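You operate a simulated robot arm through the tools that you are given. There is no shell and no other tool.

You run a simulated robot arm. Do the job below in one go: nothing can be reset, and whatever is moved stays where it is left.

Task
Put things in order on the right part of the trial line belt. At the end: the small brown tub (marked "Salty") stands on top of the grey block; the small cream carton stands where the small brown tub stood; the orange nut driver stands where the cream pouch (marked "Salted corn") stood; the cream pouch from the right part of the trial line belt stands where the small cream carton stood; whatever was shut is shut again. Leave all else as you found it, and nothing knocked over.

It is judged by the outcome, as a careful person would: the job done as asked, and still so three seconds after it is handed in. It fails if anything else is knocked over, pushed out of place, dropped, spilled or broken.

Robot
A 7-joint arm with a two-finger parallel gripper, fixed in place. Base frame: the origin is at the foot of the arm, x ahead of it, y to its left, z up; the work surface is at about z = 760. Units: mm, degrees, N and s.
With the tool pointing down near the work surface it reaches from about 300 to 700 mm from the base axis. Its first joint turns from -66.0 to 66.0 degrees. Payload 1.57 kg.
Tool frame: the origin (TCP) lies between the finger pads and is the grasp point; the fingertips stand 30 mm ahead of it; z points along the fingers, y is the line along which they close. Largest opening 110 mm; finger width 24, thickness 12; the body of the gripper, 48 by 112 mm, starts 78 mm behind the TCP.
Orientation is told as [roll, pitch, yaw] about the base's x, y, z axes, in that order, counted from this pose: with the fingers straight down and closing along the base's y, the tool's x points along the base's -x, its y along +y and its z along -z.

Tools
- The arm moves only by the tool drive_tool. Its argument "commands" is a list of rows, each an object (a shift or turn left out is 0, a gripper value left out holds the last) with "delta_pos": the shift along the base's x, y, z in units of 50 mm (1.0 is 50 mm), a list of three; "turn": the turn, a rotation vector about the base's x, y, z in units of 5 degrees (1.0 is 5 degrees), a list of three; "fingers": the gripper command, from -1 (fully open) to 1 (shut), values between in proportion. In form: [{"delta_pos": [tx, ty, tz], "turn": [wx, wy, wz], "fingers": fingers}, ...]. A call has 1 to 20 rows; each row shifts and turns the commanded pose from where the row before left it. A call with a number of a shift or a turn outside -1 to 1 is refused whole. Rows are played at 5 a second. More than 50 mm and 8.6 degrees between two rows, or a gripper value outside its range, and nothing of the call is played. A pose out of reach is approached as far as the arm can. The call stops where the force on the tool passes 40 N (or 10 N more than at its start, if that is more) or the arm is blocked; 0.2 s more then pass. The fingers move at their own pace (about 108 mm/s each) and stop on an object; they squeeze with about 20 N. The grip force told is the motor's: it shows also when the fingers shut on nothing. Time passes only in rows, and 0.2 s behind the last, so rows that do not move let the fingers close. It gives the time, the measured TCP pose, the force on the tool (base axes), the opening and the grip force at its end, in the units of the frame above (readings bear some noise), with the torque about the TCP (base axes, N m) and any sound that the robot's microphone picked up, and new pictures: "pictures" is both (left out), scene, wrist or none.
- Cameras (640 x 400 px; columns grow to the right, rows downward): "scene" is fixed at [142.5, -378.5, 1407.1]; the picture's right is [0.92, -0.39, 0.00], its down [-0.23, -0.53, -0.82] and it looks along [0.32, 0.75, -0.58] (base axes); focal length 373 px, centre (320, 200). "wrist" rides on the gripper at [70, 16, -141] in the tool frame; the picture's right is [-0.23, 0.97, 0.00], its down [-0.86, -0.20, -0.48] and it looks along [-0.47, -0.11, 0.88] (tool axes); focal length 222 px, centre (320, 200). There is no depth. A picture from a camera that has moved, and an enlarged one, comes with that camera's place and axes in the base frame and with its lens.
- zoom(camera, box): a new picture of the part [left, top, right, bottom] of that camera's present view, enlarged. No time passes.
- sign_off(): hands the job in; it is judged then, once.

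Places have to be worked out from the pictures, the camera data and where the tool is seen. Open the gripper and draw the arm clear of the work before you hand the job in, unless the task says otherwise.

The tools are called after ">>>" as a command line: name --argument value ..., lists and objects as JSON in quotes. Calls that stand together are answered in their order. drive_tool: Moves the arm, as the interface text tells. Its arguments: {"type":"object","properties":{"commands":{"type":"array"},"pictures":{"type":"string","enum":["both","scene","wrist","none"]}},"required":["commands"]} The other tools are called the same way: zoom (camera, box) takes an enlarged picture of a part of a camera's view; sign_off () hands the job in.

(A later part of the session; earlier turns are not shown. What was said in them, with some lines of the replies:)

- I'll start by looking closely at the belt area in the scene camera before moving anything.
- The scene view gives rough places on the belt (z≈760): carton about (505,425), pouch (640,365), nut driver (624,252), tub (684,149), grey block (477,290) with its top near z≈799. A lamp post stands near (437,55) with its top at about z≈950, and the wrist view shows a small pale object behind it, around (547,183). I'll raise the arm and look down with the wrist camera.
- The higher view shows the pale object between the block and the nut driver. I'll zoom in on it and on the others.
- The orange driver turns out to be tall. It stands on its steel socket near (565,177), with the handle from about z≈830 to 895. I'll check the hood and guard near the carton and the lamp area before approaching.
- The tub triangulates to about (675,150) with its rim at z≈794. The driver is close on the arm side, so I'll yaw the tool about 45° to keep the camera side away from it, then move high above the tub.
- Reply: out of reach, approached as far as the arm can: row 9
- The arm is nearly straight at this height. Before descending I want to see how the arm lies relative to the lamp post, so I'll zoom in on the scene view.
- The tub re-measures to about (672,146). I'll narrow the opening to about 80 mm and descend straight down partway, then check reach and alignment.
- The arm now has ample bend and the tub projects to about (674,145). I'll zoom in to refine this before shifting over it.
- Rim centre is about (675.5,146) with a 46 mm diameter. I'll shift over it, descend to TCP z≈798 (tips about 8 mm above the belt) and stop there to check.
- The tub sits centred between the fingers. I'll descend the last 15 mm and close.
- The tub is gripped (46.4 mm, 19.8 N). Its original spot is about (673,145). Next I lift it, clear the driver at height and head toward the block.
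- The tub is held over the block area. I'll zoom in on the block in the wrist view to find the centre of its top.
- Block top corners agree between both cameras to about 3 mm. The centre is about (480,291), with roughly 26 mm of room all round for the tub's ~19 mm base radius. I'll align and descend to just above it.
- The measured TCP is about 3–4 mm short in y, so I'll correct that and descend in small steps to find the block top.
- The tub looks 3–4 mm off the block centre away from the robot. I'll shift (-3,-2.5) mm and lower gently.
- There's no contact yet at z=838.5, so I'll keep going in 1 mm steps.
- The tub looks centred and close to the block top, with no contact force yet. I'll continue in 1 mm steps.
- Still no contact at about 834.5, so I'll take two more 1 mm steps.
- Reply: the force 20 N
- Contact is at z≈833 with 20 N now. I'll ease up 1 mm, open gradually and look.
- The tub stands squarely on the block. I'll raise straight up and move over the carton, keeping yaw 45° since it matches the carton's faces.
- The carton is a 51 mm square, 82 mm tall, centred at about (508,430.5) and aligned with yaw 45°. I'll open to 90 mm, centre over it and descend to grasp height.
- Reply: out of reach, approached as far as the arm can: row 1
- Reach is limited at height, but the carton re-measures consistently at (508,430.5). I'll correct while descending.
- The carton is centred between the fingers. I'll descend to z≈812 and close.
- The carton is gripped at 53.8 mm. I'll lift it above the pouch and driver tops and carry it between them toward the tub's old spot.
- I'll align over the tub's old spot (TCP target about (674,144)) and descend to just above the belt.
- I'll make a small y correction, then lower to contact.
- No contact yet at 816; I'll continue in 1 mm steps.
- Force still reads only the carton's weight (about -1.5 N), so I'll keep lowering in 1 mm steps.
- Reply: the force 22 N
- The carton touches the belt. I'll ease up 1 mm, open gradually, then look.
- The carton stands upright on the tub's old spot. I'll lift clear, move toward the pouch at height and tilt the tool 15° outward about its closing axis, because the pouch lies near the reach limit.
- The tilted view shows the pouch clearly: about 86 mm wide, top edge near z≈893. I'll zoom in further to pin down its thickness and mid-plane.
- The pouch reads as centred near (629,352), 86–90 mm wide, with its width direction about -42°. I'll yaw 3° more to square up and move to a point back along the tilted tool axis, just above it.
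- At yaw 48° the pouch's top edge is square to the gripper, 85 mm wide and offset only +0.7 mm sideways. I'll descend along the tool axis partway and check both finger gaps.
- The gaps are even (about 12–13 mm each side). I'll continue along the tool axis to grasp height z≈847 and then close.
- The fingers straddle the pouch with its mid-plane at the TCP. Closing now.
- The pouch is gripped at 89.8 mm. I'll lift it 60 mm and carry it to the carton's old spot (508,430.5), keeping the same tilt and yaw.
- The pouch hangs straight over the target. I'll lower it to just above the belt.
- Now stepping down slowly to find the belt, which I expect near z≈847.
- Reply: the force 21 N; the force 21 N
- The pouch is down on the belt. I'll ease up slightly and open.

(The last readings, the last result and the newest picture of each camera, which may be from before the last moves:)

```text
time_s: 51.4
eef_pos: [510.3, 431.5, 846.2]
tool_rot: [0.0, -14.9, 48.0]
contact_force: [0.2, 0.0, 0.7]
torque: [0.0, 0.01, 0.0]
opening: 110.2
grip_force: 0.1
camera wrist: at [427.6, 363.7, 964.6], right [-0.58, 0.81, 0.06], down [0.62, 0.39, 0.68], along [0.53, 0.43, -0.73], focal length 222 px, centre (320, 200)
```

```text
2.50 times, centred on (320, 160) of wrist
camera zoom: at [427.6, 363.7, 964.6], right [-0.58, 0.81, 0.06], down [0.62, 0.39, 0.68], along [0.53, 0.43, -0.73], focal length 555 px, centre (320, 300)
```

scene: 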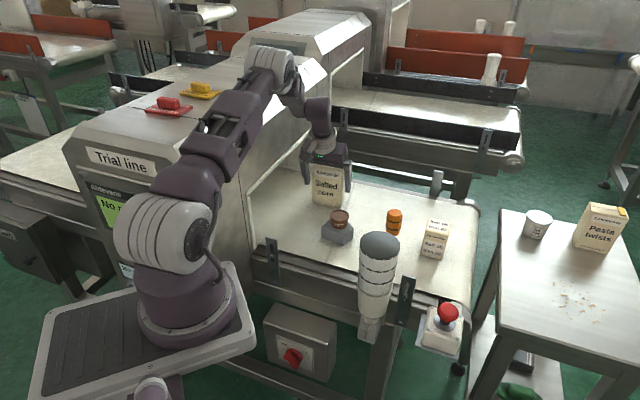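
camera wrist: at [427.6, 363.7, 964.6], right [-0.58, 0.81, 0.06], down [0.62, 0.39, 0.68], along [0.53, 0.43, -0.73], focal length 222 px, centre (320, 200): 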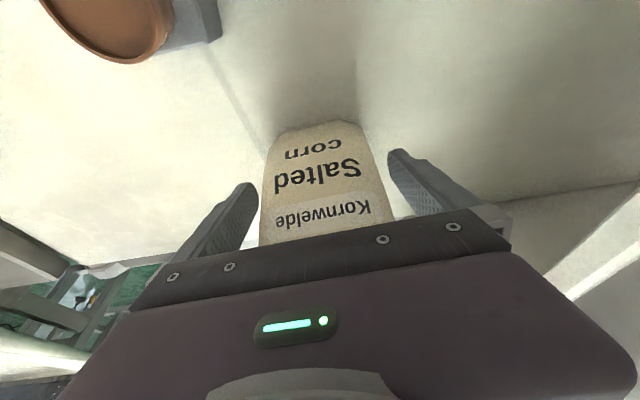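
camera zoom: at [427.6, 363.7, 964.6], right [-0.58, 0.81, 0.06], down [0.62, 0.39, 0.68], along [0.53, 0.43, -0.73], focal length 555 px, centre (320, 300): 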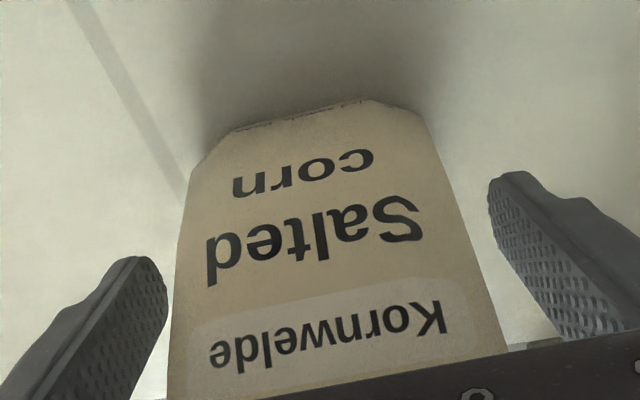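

The pouch stands on its own on the carton's spot. I'll withdraw back along the tool axis, then move above the driver while yawing to about 25°, which keeps the camera clear of the lamp post.

>>> drive_tool --commands '[{"delta_pos": [-0.17, -0.19, 0.94]}, {"delta_pos": [-0.17, -0.19, 0.94]}, {"delta_pos": [-0.17, -0.19, 0.94]}, {"delta_pos": [0.184, -0.794, -0.067], "turn": [0, 0, -0.92]}, {"delta_pos": [0.184, -0.794, -0.067], "turn": [0, 0, -0.92]}, {"delta_pos": [0.184, -0.794, -0.067], "turn": [0, 0, -0.92], "fingers": -0.6}, {"delta_pos": [0.184, -0.794, -0.067], "turn": [0, 0, -0.92]}, {"delta_pos": [0.184, -0.794, -0.067], "turn": [0, 0, -0.92]}, {"delta_pos": [0.184, -0.794, -0.067]}, {"delta_pos": [0, 0, 0]}, {"delta_pos": [0, 0, 0]}]' --pictures "both"

>>> zoom --camera "wrist" --box '[220, 60, 420, 220]'

>>> zoom --camera "scene" --box '[290, 140, 480, 270]'

```text
time_s: 53.8
eef_pos: [540.9, 162.4, 965.7]
tool_rot: [-0.1, -15.0, 25.0]
contact_force: [-0.4, -0.8, -0.4]
torque: [-0.02, -0.02, 0.0]
opening: 88.1
grip_force: 0.1
camera wrist: at [439.6, 133.1, 1083.9], right [-0.21, 0.98, 0.06], down [0.72, 0.12, 0.68], along [0.66, 0.19, -0.73], focal length 222 px, centre (320, 200)
```

scene: 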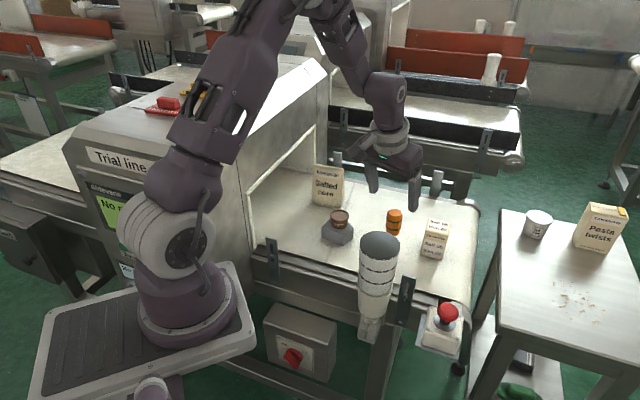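
wrist: 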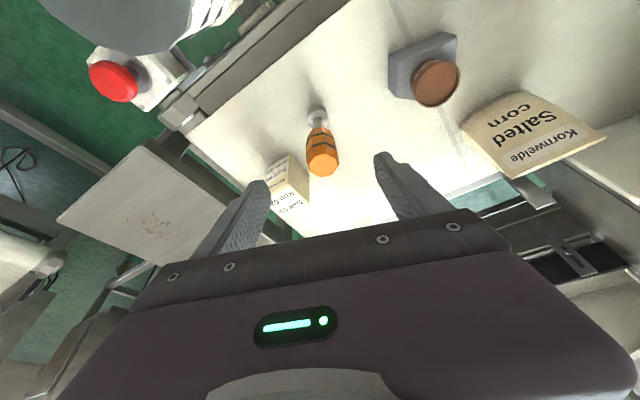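

```text
2.50 times, centred on (320, 140) of wrist
camera zoom: at [439.6, 133.1, 1083.9], right [-0.21, 0.98, 0.06], down [0.72, 0.12, 0.68], along [0.66, 0.19, -0.73], focal length 555 px, centre (320, 350)
```

zoom: 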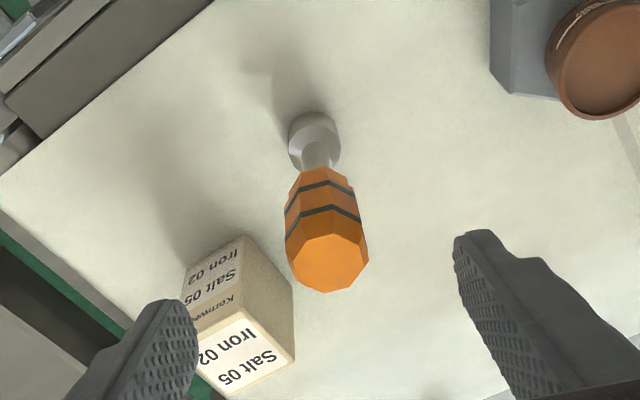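

```text
3.08 times, centred on (385, 205) of scene
camera zoom: at [142.5, -378.5, 1407.1], right [0.92, -0.39, 0.0], down [-0.23, -0.53, -0.82], along [0.32, 0.75, -0.58], focal length 1146 px, centre (120, 185)
```

zoom: 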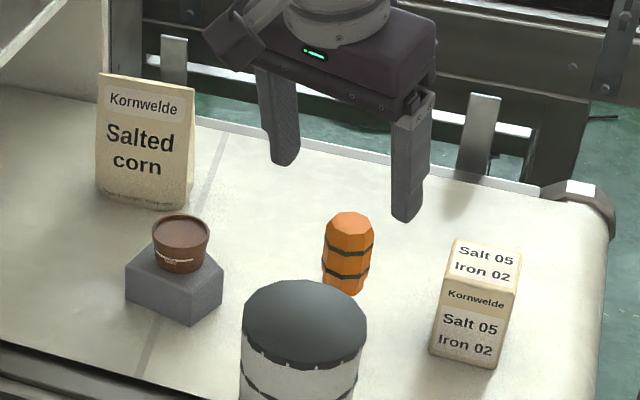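

All the placed objects stand. The driver measures to about (564,175.6), lined up with the tool axis. I'll zoom in to see how the octagonal handle's flats are oriented.

>>> zoom --camera "wrist" --box '[295, 90, 355, 190]'

```text
4.00 times, centred on (325, 140) of wrist
camera zoom: at [439.6, 133.1, 1083.9], right [-0.21, 0.98, 0.06], down [0.72, 0.12, 0.68], along [0.66, 0.19, -0.73], focal length 888 px, centre (300, 440)
```

zoom: 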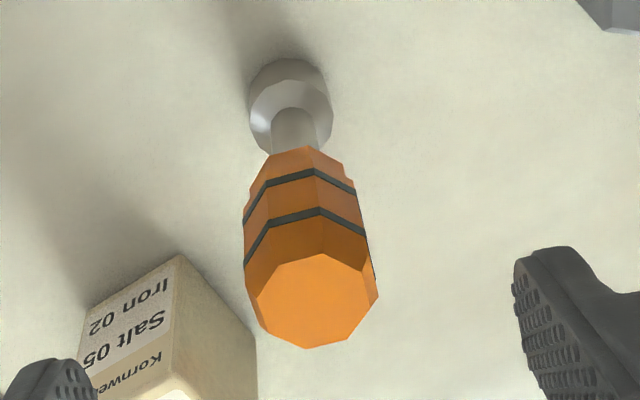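

The handle's flats are already aligned with the closing axis at yaw 25°. I'll descend along the tool axis to z≈862 and check before closing.

>>> drive_tool --commands '[{"delta_pos": [0.118, 0.067, -0.52]}, {"delta_pos": [0.118, 0.067, -0.52]}, {"delta_pos": [0.118, 0.067, -0.52]}, {"delta_pos": [0.118, 0.067, -0.52]}, {"delta_pos": [0, 0, 0]}, {"delta_pos": [0, 0, 0]}]' --pictures "both"

>>> zoom --camera "wrist" --box '[220, 80, 420, 240]'

>>> zoom --camera "scene" --box '[340, 150, 450, 260]'

```text
time_s: 55.2
eef_pos: [561.3, 175.3, 863.7]
tool_rot: [0.0, -15.0, 24.9]
contact_force: [-0.3, -0.3, -0.1]
torque: [-0.02, 0.03, 0.02]
opening: 88.1
grip_force: 0.1
camera wrist: at [460.2, 145.3, 981.8], right [-0.21, 0.98, 0.06], down [0.72, 0.12, 0.68], along [0.66, 0.19, -0.73], focal length 222 px, centre (320, 200)
```

scene: 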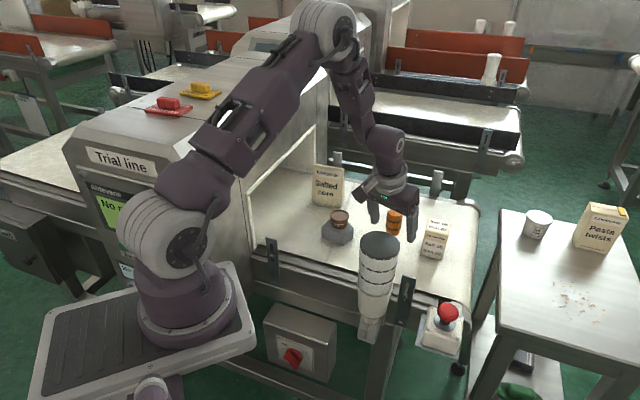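
wrist: 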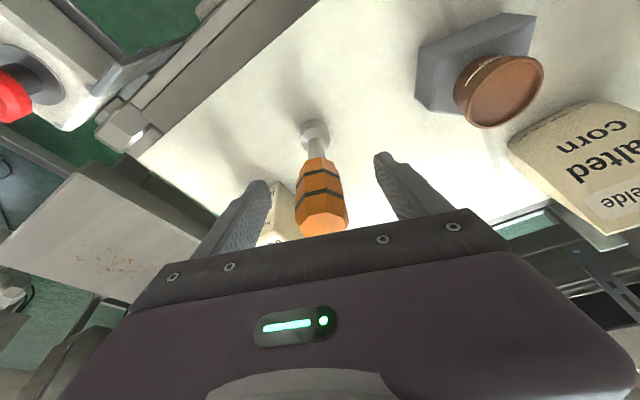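

```text
2.50 times, centred on (320, 160) of wrist
camera zoom: at [460.2, 145.3, 981.8], right [-0.21, 0.98, 0.06], down [0.72, 0.12, 0.68], along [0.66, 0.19, -0.73], focal length 555 px, centre (320, 300)
```

zoom: 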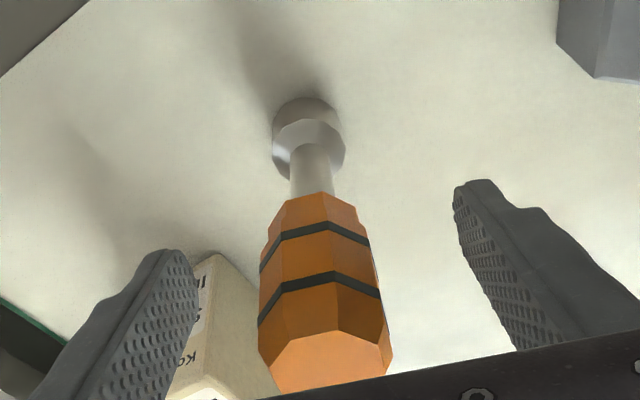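

```text
3.64 times, centred on (395, 205) of scene
camera zoom: at [142.5, -378.5, 1407.1], right [0.92, -0.39, 0.0], down [-0.23, -0.53, -0.82], along [0.32, 0.75, -0.58], focal length 1355 px, centre (47, 182)
```

zoom: 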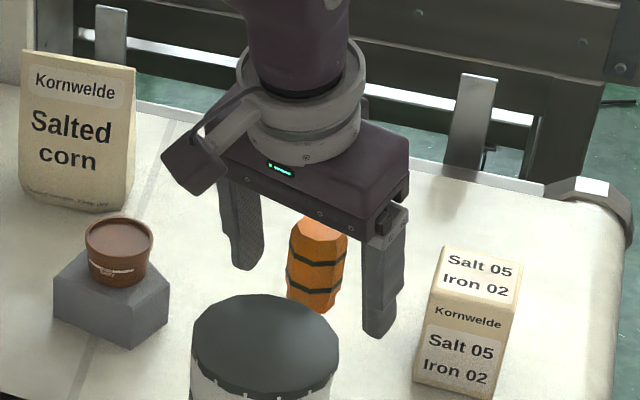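

The handle is centred between the fingers and within a few mm of the TCP. Closing.

>>> drive_tool --commands '[{"fingers": -0.2}, {"fingers": 0.1}, {"fingers": 0.3}, {"fingers": 1}, {"delta_pos": [0, 0, 0]}, {"delta_pos": [0, 0, 0]}]' --pictures "both"

>>> zoom --camera "wrist" --box '[220, 80, 420, 240]'

>>> zoom --camera "scene" --box '[340, 150, 450, 260]'

```text
time_s: 56.6
eef_pos: [562.0, 175.4, 863.7]
tool_rot: [0.0, -15.0, 24.9]
contact_force: [-1.5, -1.3, 2.3]
torque: [-0.08, 0.0, -0.02]
opening: 33.0
grip_force: 20.1
camera wrist: at [460.2, 145.2, 982.1], right [-0.21, 0.98, 0.06], down [0.72, 0.12, 0.68], along [0.66, 0.19, -0.73], focal length 222 px, centre (320, 200)
```

scene: 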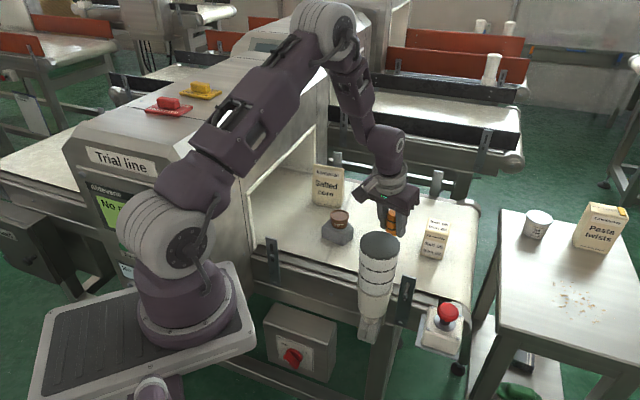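
wrist: 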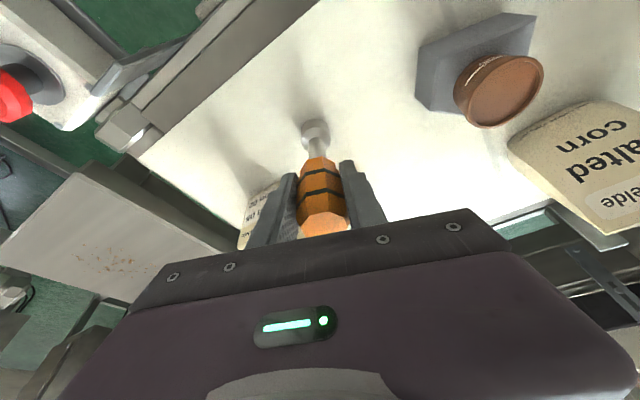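

```text
2.50 times, centred on (320, 160) of wrist
camera zoom: at [460.2, 145.2, 982.1], right [-0.21, 0.98, 0.06], down [0.72, 0.12, 0.68], along [0.66, 0.19, -0.73], focal length 555 px, centre (320, 300)
```

zoom: 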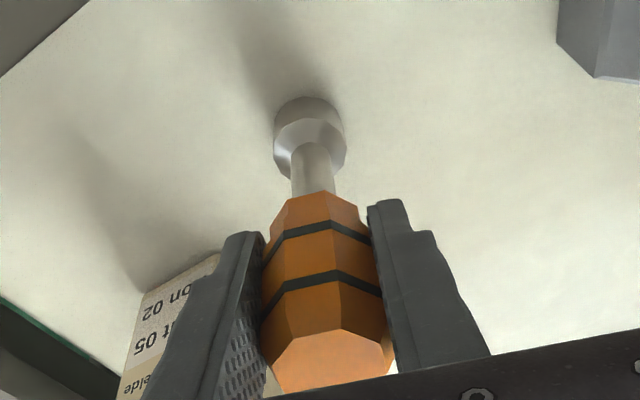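

```text
3.64 times, centred on (395, 205) of scene
camera zoom: at [142.5, -378.6, 1407.0], right [0.92, -0.39, 0.0], down [-0.22, -0.53, -0.82], along [0.32, 0.75, -0.58], focal length 1355 px, centre (47, 182)
```

zoom: 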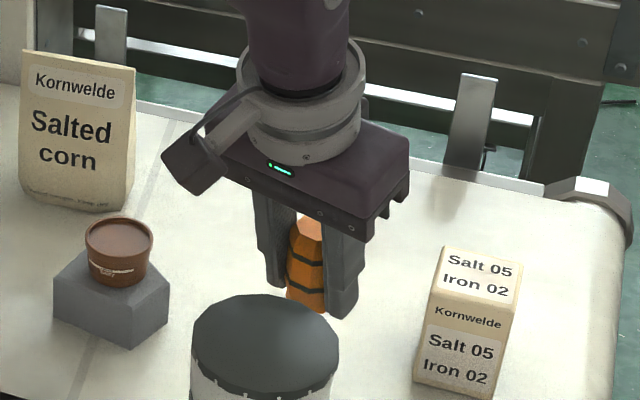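

The driver is held firmly (33 mm, 20 N) with the flats square. I'll lift 50 mm and carry it upright to the pouch's old spot, about (630,354).

>>> drive_tool --commands '[{"delta_pos": [0, 0, 0.2]}, {"delta_pos": [0, 0, 0.8]}, {"delta_pos": [0, 0, 0]}, {"delta_pos": [0.266, 0.712, 0]}, {"delta_pos": [0.266, 0.712, 0]}, {"delta_pos": [0.266, 0.712, 0]}, {"delta_pos": [0.266, 0.712, 0]}, {"delta_pos": [0.266, 0.712, 0]}, {"delta_pos": [0, 0, 0]}, {"delta_pos": [0, 0, 0]}]' --pictures "both"

>>> zoom --camera "scene" --box '[330, 120, 450, 240]'

>>> zoom --camera "wrist" --box '[220, 80, 420, 240]'

```text
time_s: 58.8
eef_pos: [628.7, 354.5, 910.9]
tool_rot: [0.0, -14.9, 25.0]
contact_force: [0.2, -0.3, -0.9]
torque: [-0.02, 0.04, -0.01]
opening: 33.0
grip_force: 19.4
camera wrist: at [528.2, 324.3, 1029.3], right [-0.21, 0.98, 0.06], down [0.72, 0.12, 0.68], along [0.66, 0.19, -0.73], focal length 222 px, centre (320, 200)
```

scene: 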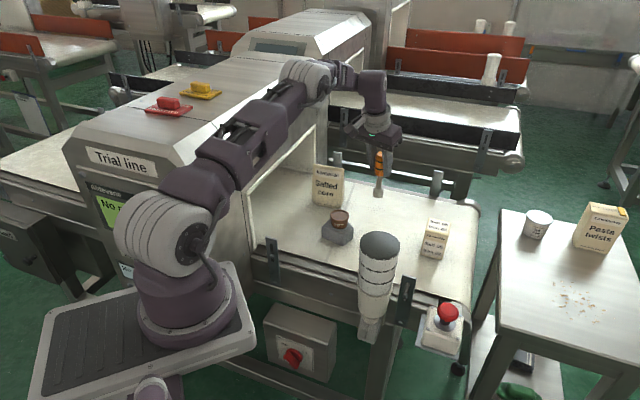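
wrist: 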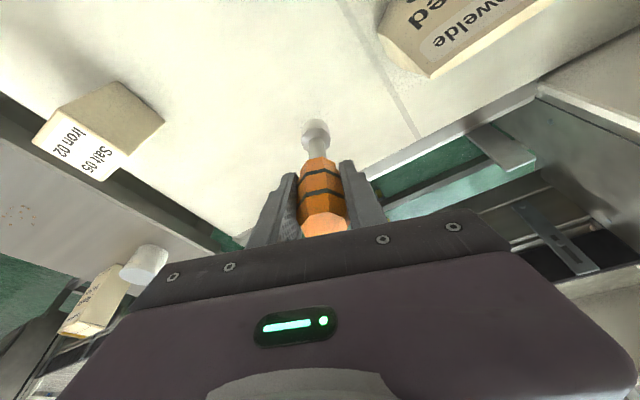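

```text
3.33 times, centred on (390, 180) of scene
camera zoom: at [142.6, -378.5, 1407.1], right [0.92, -0.39, 0.0], down [-0.23, -0.53, -0.82], along [0.32, 0.75, -0.58], focal length 1242 px, centre (87, 267)
```

zoom: 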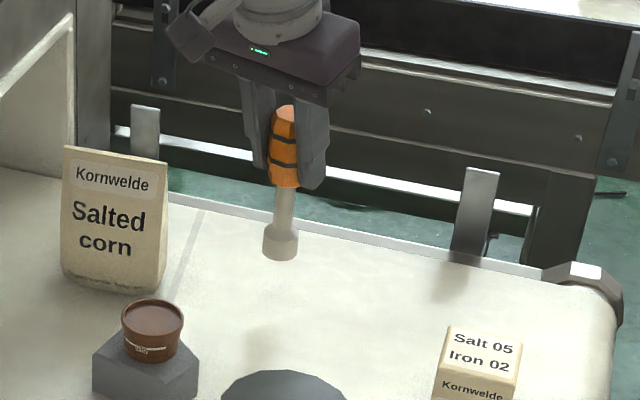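

```text
2.50 times, centred on (320, 160) of wrist
camera zoom: at [528.2, 324.3, 1029.3], right [-0.21, 0.98, 0.06], down [0.72, 0.12, 0.68], along [0.66, 0.19, -0.73], focal length 555 px, centre (320, 300)
```

zoom: 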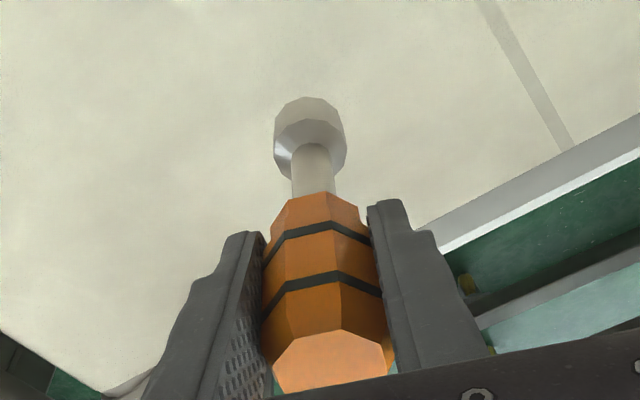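

The driver hangs vertical over the spot, with the image relative to the gripper unchanged. I'll lower it to a few mm above the belt.

>>> drive_tool --commands '[{"delta_pos": [0, 0, -0.5]}, {"delta_pos": [0, 0, -0.34]}, {"delta_pos": [0, 0, 0]}, {"delta_pos": [0, 0, 0]}]' --pictures "both"

>>> zoom --camera "scene" --box '[340, 150, 420, 230]'

```text
time_s: 59.8
eef_pos: [627.9, 355.3, 870.1]
tool_rot: [0.1, -15.1, 25.0]
contact_force: [0.6, 0.3, -1.6]
torque: [-0.05, 0.0, 0.02]
opening: 33.0
grip_force: 20.0
camera wrist: at [526.8, 324.5, 988.1], right [-0.21, 0.98, 0.06], down [0.72, 0.12, 0.68], along [0.66, 0.19, -0.73], focal length 222 px, centre (320, 200)
```

scene: 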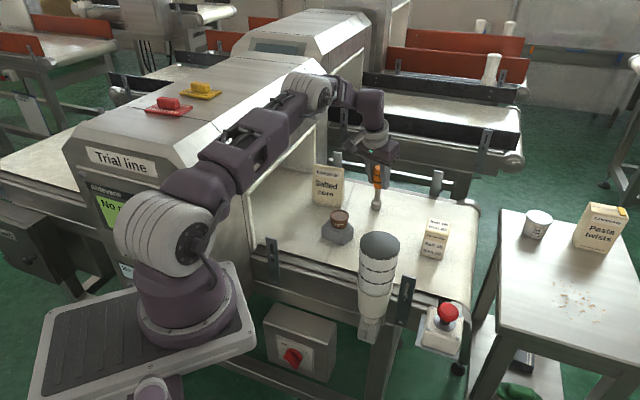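
wrist: 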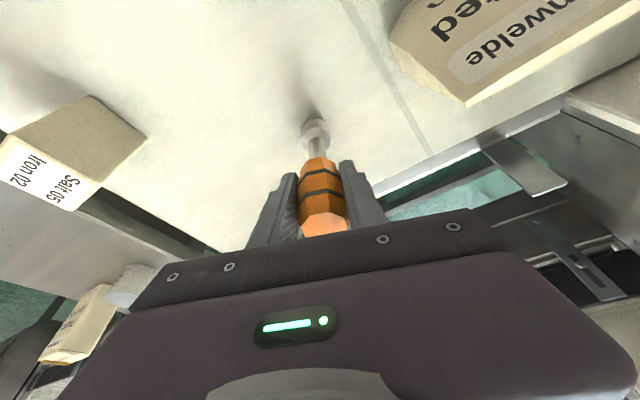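

```text
5.00 times, centred on (380, 190) of scene
camera zoom: at [142.6, -378.5, 1407.1], right [0.92, -0.39, 0.0], down [-0.23, -0.53, -0.82], along [0.32, 0.75, -0.58], focal length 1863 px, centre (20, 250)
```

zoom: 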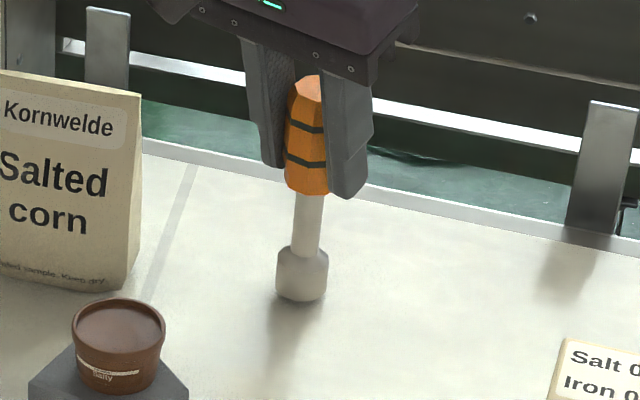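

The driver is vertical and its base is over about (631,355). I'll step it down gently to contact.

>>> drive_tool --commands '[{"delta_pos": [0, -0.01, -0.06]}, {"delta_pos": [0, 0, 0]}]' --pictures "none"

>>> drive_tool --commands '[{"delta_pos": [0, 0, -0.03]}, {"delta_pos": [0, 0, 0]}]' --pictures "none"

>>> drive_tool --commands '[{"delta_pos": [0, 0, -0.02]}, {"delta_pos": [0, 0, 0]}]' --pictures "none"

```text
time_s: 60.4
eef_pos: [628.4, 354.0, 867.1]
tool_rot: [0.0, -15.0, 25.0]
contact_force: [-0.5, 0.4, -0.9]
torque: [-0.01, 0.03, 0.0]
opening: 33.3
grip_force: 20.3
```

```text
time_s: 61.0
eef_pos: [629.6, 354.7, 865.2]
tool_rot: [0.1, -15.0, 25.0]
contact_force: [-0.3, -0.5, -0.9]
torque: [0.0, 0.03, 0.0]
opening: 33.0
grip_force: 19.7
```

```text
time_s: 61.6
eef_pos: [627.9, 354.9, 864.6]
tool_rot: [0.0, -15.0, 25.1]
contact_force: [-0.1, -0.2, -1.2]
torque: [-0.04, -0.01, 0.0]
opening: 33.0
grip_force: 20.1
```

>>> drive_tool --commands '[{"delta_pos": [0, 0, -0.02]}, {"delta_pos": [0, 0, 0]}]' --pictures "none"

>>> drive_tool --commands '[{"delta_pos": [0, 0, -0.01]}, {"delta_pos": [0, 0, 0]}]' --pictures "none"

```text
time_s: 62.2
eef_pos: [628.7, 354.3, 864.2]
tool_rot: [0.0, -15.0, 25.0]
contact_force: [-0.6, 1.7, -0.3]
torque: [0.07, -0.03, 0.02]
opening: 32.9
grip_force: 19.8
```

```text
time_s: 62.8
eef_pos: [630.0, 353.9, 864.2]
tool_rot: [0.0, -15.0, 25.0]
contact_force: [0.3, 0.3, 4.5]
torque: [0.03, -0.06, 0.04]
opening: 32.9
grip_force: 20.0
```

First contact at 4.5 N. I'll press half a millimetre more to seat the base flat, then open slowly.

>>> drive_tool --commands '[{"delta_pos": [0, 0, -0.01]}, {"delta_pos": [0, 0, 0]}]' --pictures "wrist"

>>> zoom --camera "scene" --box '[340, 150, 420, 230]'

```text
time_s: 63.4
eef_pos: [627.8, 354.3, 864.1]
tool_rot: [0.0, -15.1, 25.0]
contact_force: [0.7, -0.2, 8.3]
torque: [-0.08, -0.07, 0.05]
opening: 32.9
grip_force: 20.0
camera wrist: at [526.8, 324.3, 982.0], right [-0.21, 0.98, 0.06], down [0.72, 0.12, 0.68], along [0.66, 0.19, -0.73], focal length 222 px, centre (320, 200)
```

wrist: 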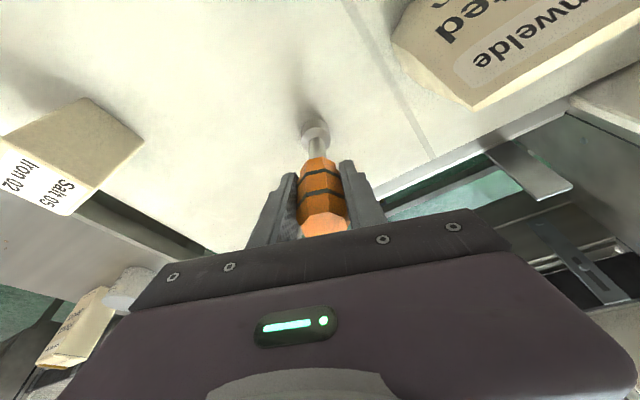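

```text
5.00 times, centred on (380, 190) of scene
camera zoom: at [142.4, -378.6, 1407.0], right [0.92, -0.39, 0.0], down [-0.22, -0.53, -0.82], along [0.32, 0.75, -0.58], focal length 1863 px, centre (20, 250)
```

zoom: 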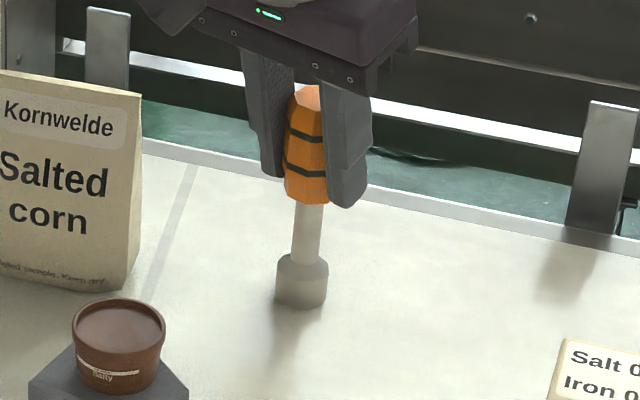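

The base is seated (8 N). Opening the fingers gradually now.

>>> drive_tool --commands '[{"fingers": 0.36}, {"fingers": 0.3}, {"fingers": 0.2}, {"fingers": 0.05}, {"fingers": -0.2}, {"delta_pos": [0, 0, 0]}]' --pictures "both"

>>> zoom --camera "scene" --box '[340, 150, 420, 230]'

>>> zoom --camera "wrist" --box '[220, 80, 420, 240]'

```text
time_s: 64.8
eef_pos: [627.0, 354.4, 862.6]
tool_rot: [-0.1, -14.9, 25.0]
contact_force: [0.7, -0.7, 0.4]
torque: [0.0, -0.01, 0.01]
opening: 66.1
grip_force: 0.0
camera wrist: at [526.7, 324.3, 981.6], right [-0.21, 0.98, 0.06], down [0.72, 0.12, 0.68], along [0.66, 0.19, -0.73], focal length 222 px, centre (320, 200)
```

scene: 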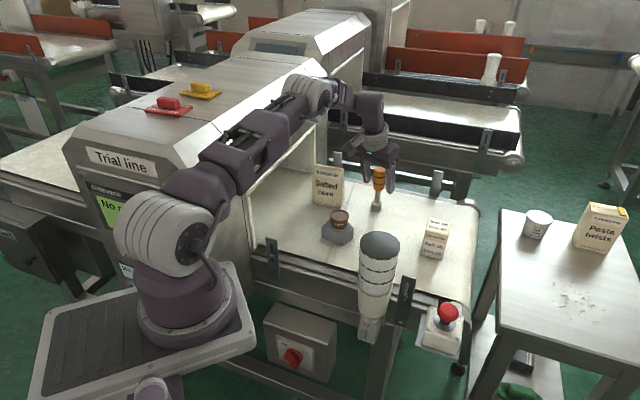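
wrist: 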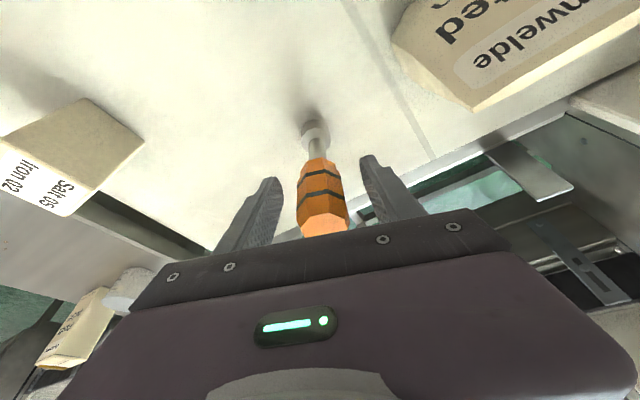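

```text
5.00 times, centred on (380, 190) of scene
camera zoom: at [142.5, -378.5, 1407.1], right [0.92, -0.39, 0.0], down [-0.23, -0.53, -0.82], along [0.32, 0.75, -0.58], focal length 1863 px, centre (20, 250)
```

zoom: 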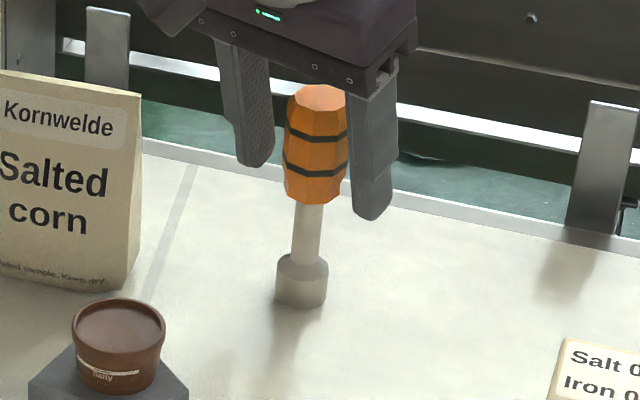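

```text
2.50 times, centred on (320, 160) of wrist
camera zoom: at [526.7, 324.3, 981.6], right [-0.21, 0.98, 0.06], down [0.72, 0.12, 0.68], along [0.66, 0.19, -0.73], focal length 555 px, centre (320, 300)
```

zoom: 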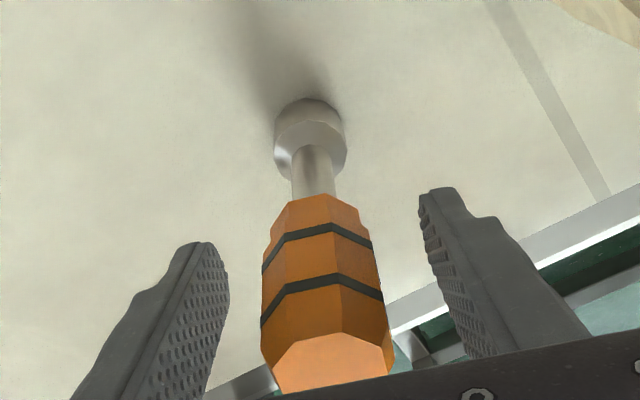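

The driver stands free and upright. I'll withdraw back along the tool axis, then retreat high toward the start pose while straightening the tool.

>>> drive_tool --commands '[{"delta_pos": [-0.11, -0.05, 0.46]}, {"delta_pos": [-0.22, -0.1, 0.92]}, {"delta_pos": [-0.22, -0.1, 0.92]}, {"delta_pos": [-0.22, -0.1, 0.9]}, {"delta_pos": [-0.8, -0.2, 0.2]}, {"delta_pos": [-0.8, -0.2, 0.2], "turn": [-0.4226, 0.9063, 0]}, {"delta_pos": [-0.8, -0.2, 0], "turn": [-0.4226, 0.9063, 0]}, {"delta_pos": [-0.8, -0.2, 0], "turn": [-0.4226, 0.9063, 0], "fingers": -1}, {"delta_pos": [-0.6, -0.2, 0]}, {"delta_pos": [0, 0, 0]}, {"delta_pos": [0, 0, 0]}]' --pictures "both"

>>> zoom --camera "scene" --box '[280, 140, 480, 270]'

>>> zoom --camera "wrist" --box '[200, 60, 480, 240]'

```text
time_s: 67.2
eef_pos: [401.0, 288.2, 1042.7]
tool_rot: [0.0, 0.1, 25.0]
contact_force: [-0.2, 0.3, -0.4]
torque: [-0.01, -0.02, 0.02]
opening: 109.8
grip_force: 0.1
camera wrist: at [330.4, 272.8, 1183.0], right [-0.21, 0.98, 0.0], down [0.86, 0.18, 0.48], along [0.47, 0.1, -0.88], focal length 222 px, centre (320, 200)
```

scene: 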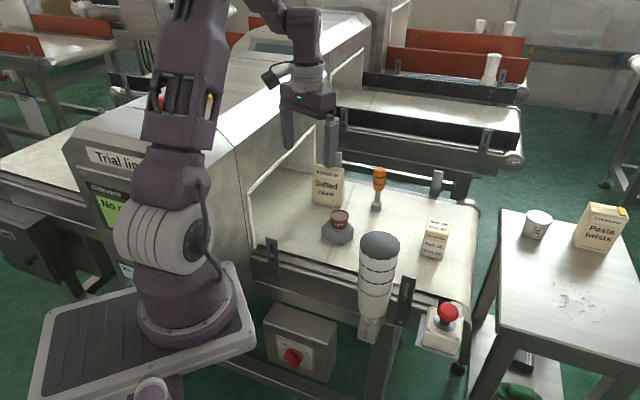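
wrist: 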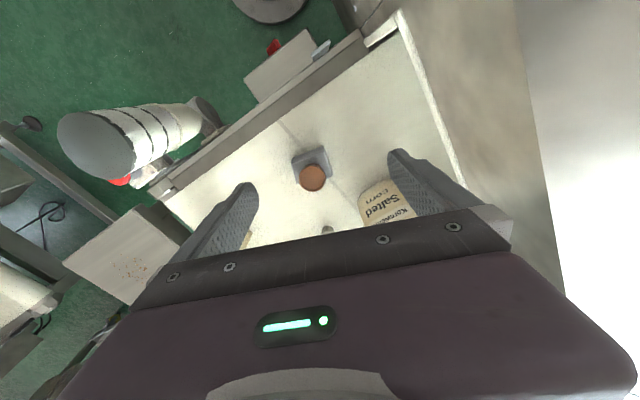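

```text
3.08 times, centred on (380, 205) of scene
camera zoom: at [142.5, -378.5, 1407.1], right [0.92, -0.39, 0.0], down [-0.23, -0.53, -0.82], along [0.32, 0.75, -0.58], focal length 1146 px, centre (135, 185)
```

zoom: 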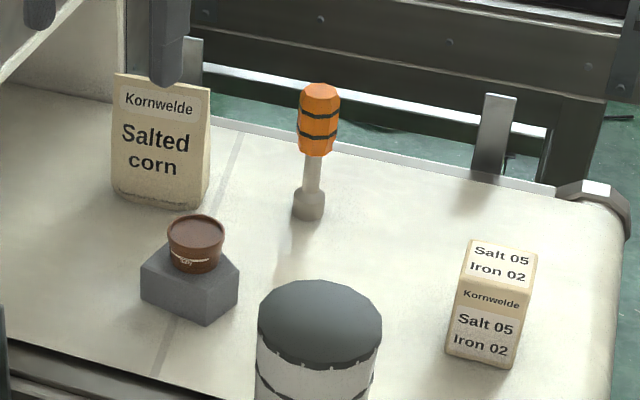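

```text
2.22 times, centred on (340, 150) of wrist
camera zoom: at [330.4, 272.8, 1183.0], right [-0.21, 0.98, 0.0], down [0.86, 0.18, 0.48], along [0.47, 0.1, -0.88], focal length 494 px, centre (276, 311)
```

zoom: 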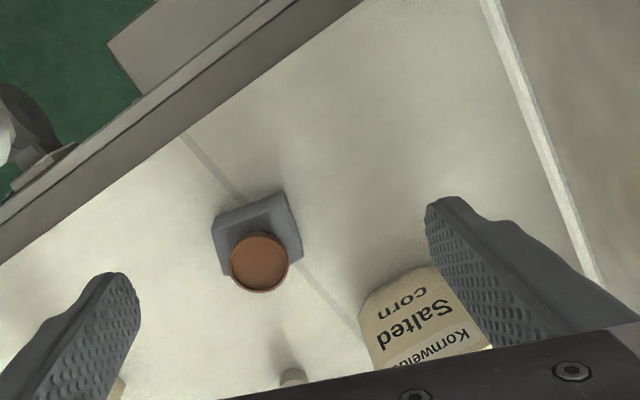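

The tub is on the block, the carton is on the tub's spot, the pouch is on the carton's spot and the driver is on the pouch's spot, all upright. I'll draw the arm a bit further clear and take one last look.

>>> drive_tool --commands '[{"delta_pos": [-0.35, -0.2, 0.6], "turn": [0, 0, -1]}, {"delta_pos": [-0.35, -0.2, 0.6], "turn": [0, 0, -1]}, {"turn": [0, 0, -1]}, {"turn": [0, 0, -1]}, {"turn": [0, 0, -1]}, {"delta_pos": [0, 0, 0]}, {"delta_pos": [0, 0, 0]}, {"delta_pos": [0, 0, 0]}]' --pictures "both"

>>> zoom --camera "scene" --box '[280, 140, 480, 270]'

```text
time_s: 69.0
eef_pos: [365.2, 266.8, 1102.6]
tool_rot: [0.0, 0.0, 0.0]
contact_force: [0.7, 0.2, -0.9]
torque: [-0.04, -0.01, 0.02]
opening: 110.1
grip_force: 0.0
camera wrist: at [295.4, 282.8, 1244.1], right [0.23, 0.97, 0.0], down [0.86, -0.2, 0.48], along [0.47, -0.11, -0.88], focal length 222 px, centre (320, 200)
```

scene: 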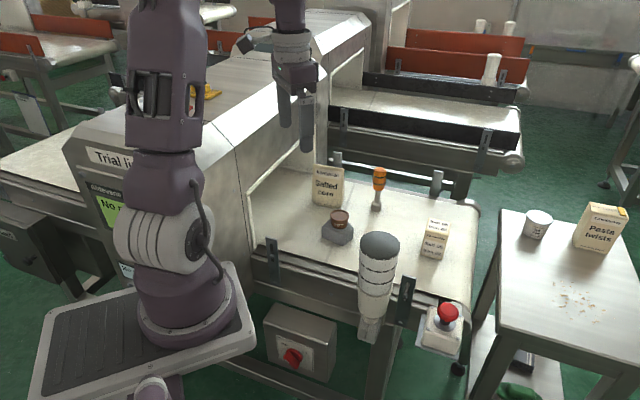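
wrist: 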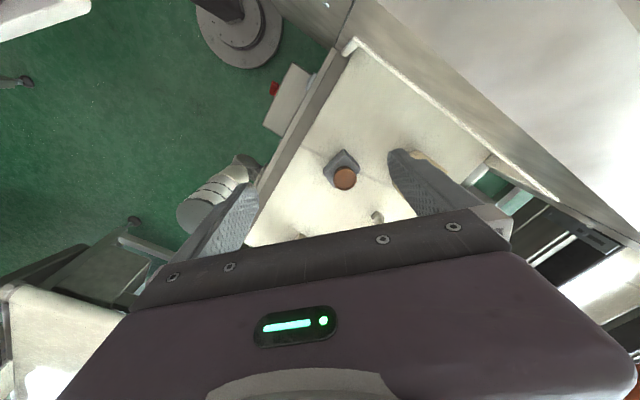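

```text
3.08 times, centred on (380, 205) of scene
camera zoom: at [142.5, -378.5, 1407.1], right [0.92, -0.39, 0.0], down [-0.23, -0.53, -0.82], along [0.32, 0.75, -0.58], focal length 1146 px, centre (135, 185)
```

zoom: 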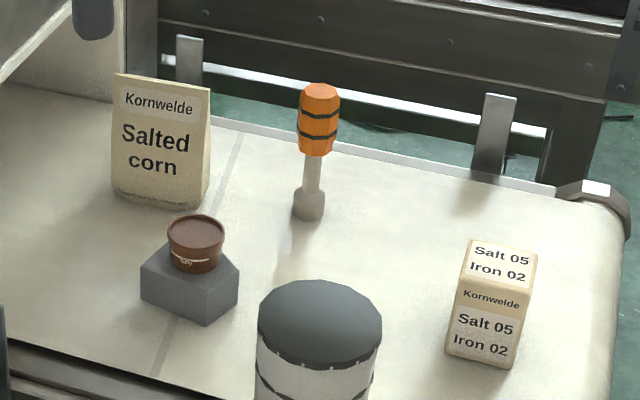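

The final pictures show all four items standing stably in their places. The rest of the scene looks untouched, the gripper is open and the arm is clear, so I'm handing the job in.

>>> sign_off

```text
The job is handed in.
```

The job is done and handed in: all four items stand upright in their new places, each within a few millimetres by my measurements.

| Item | Now stands |
|---|---|
| Small brown tub ("Salty") | On top of the grey block, roughly centred |
| Small cream carton | Where the tub stood |
| Cream pouch ("Salted corn") | Where the carton stood |
| Orange nut driver | Where the pouch stood, upright on its socket |

The final pictures show nothing knocked over and nothing else visibly moved. Nothing had to be opened, so there was nothing to shut again. The gripper is open and the arm is clear, back near where it started.
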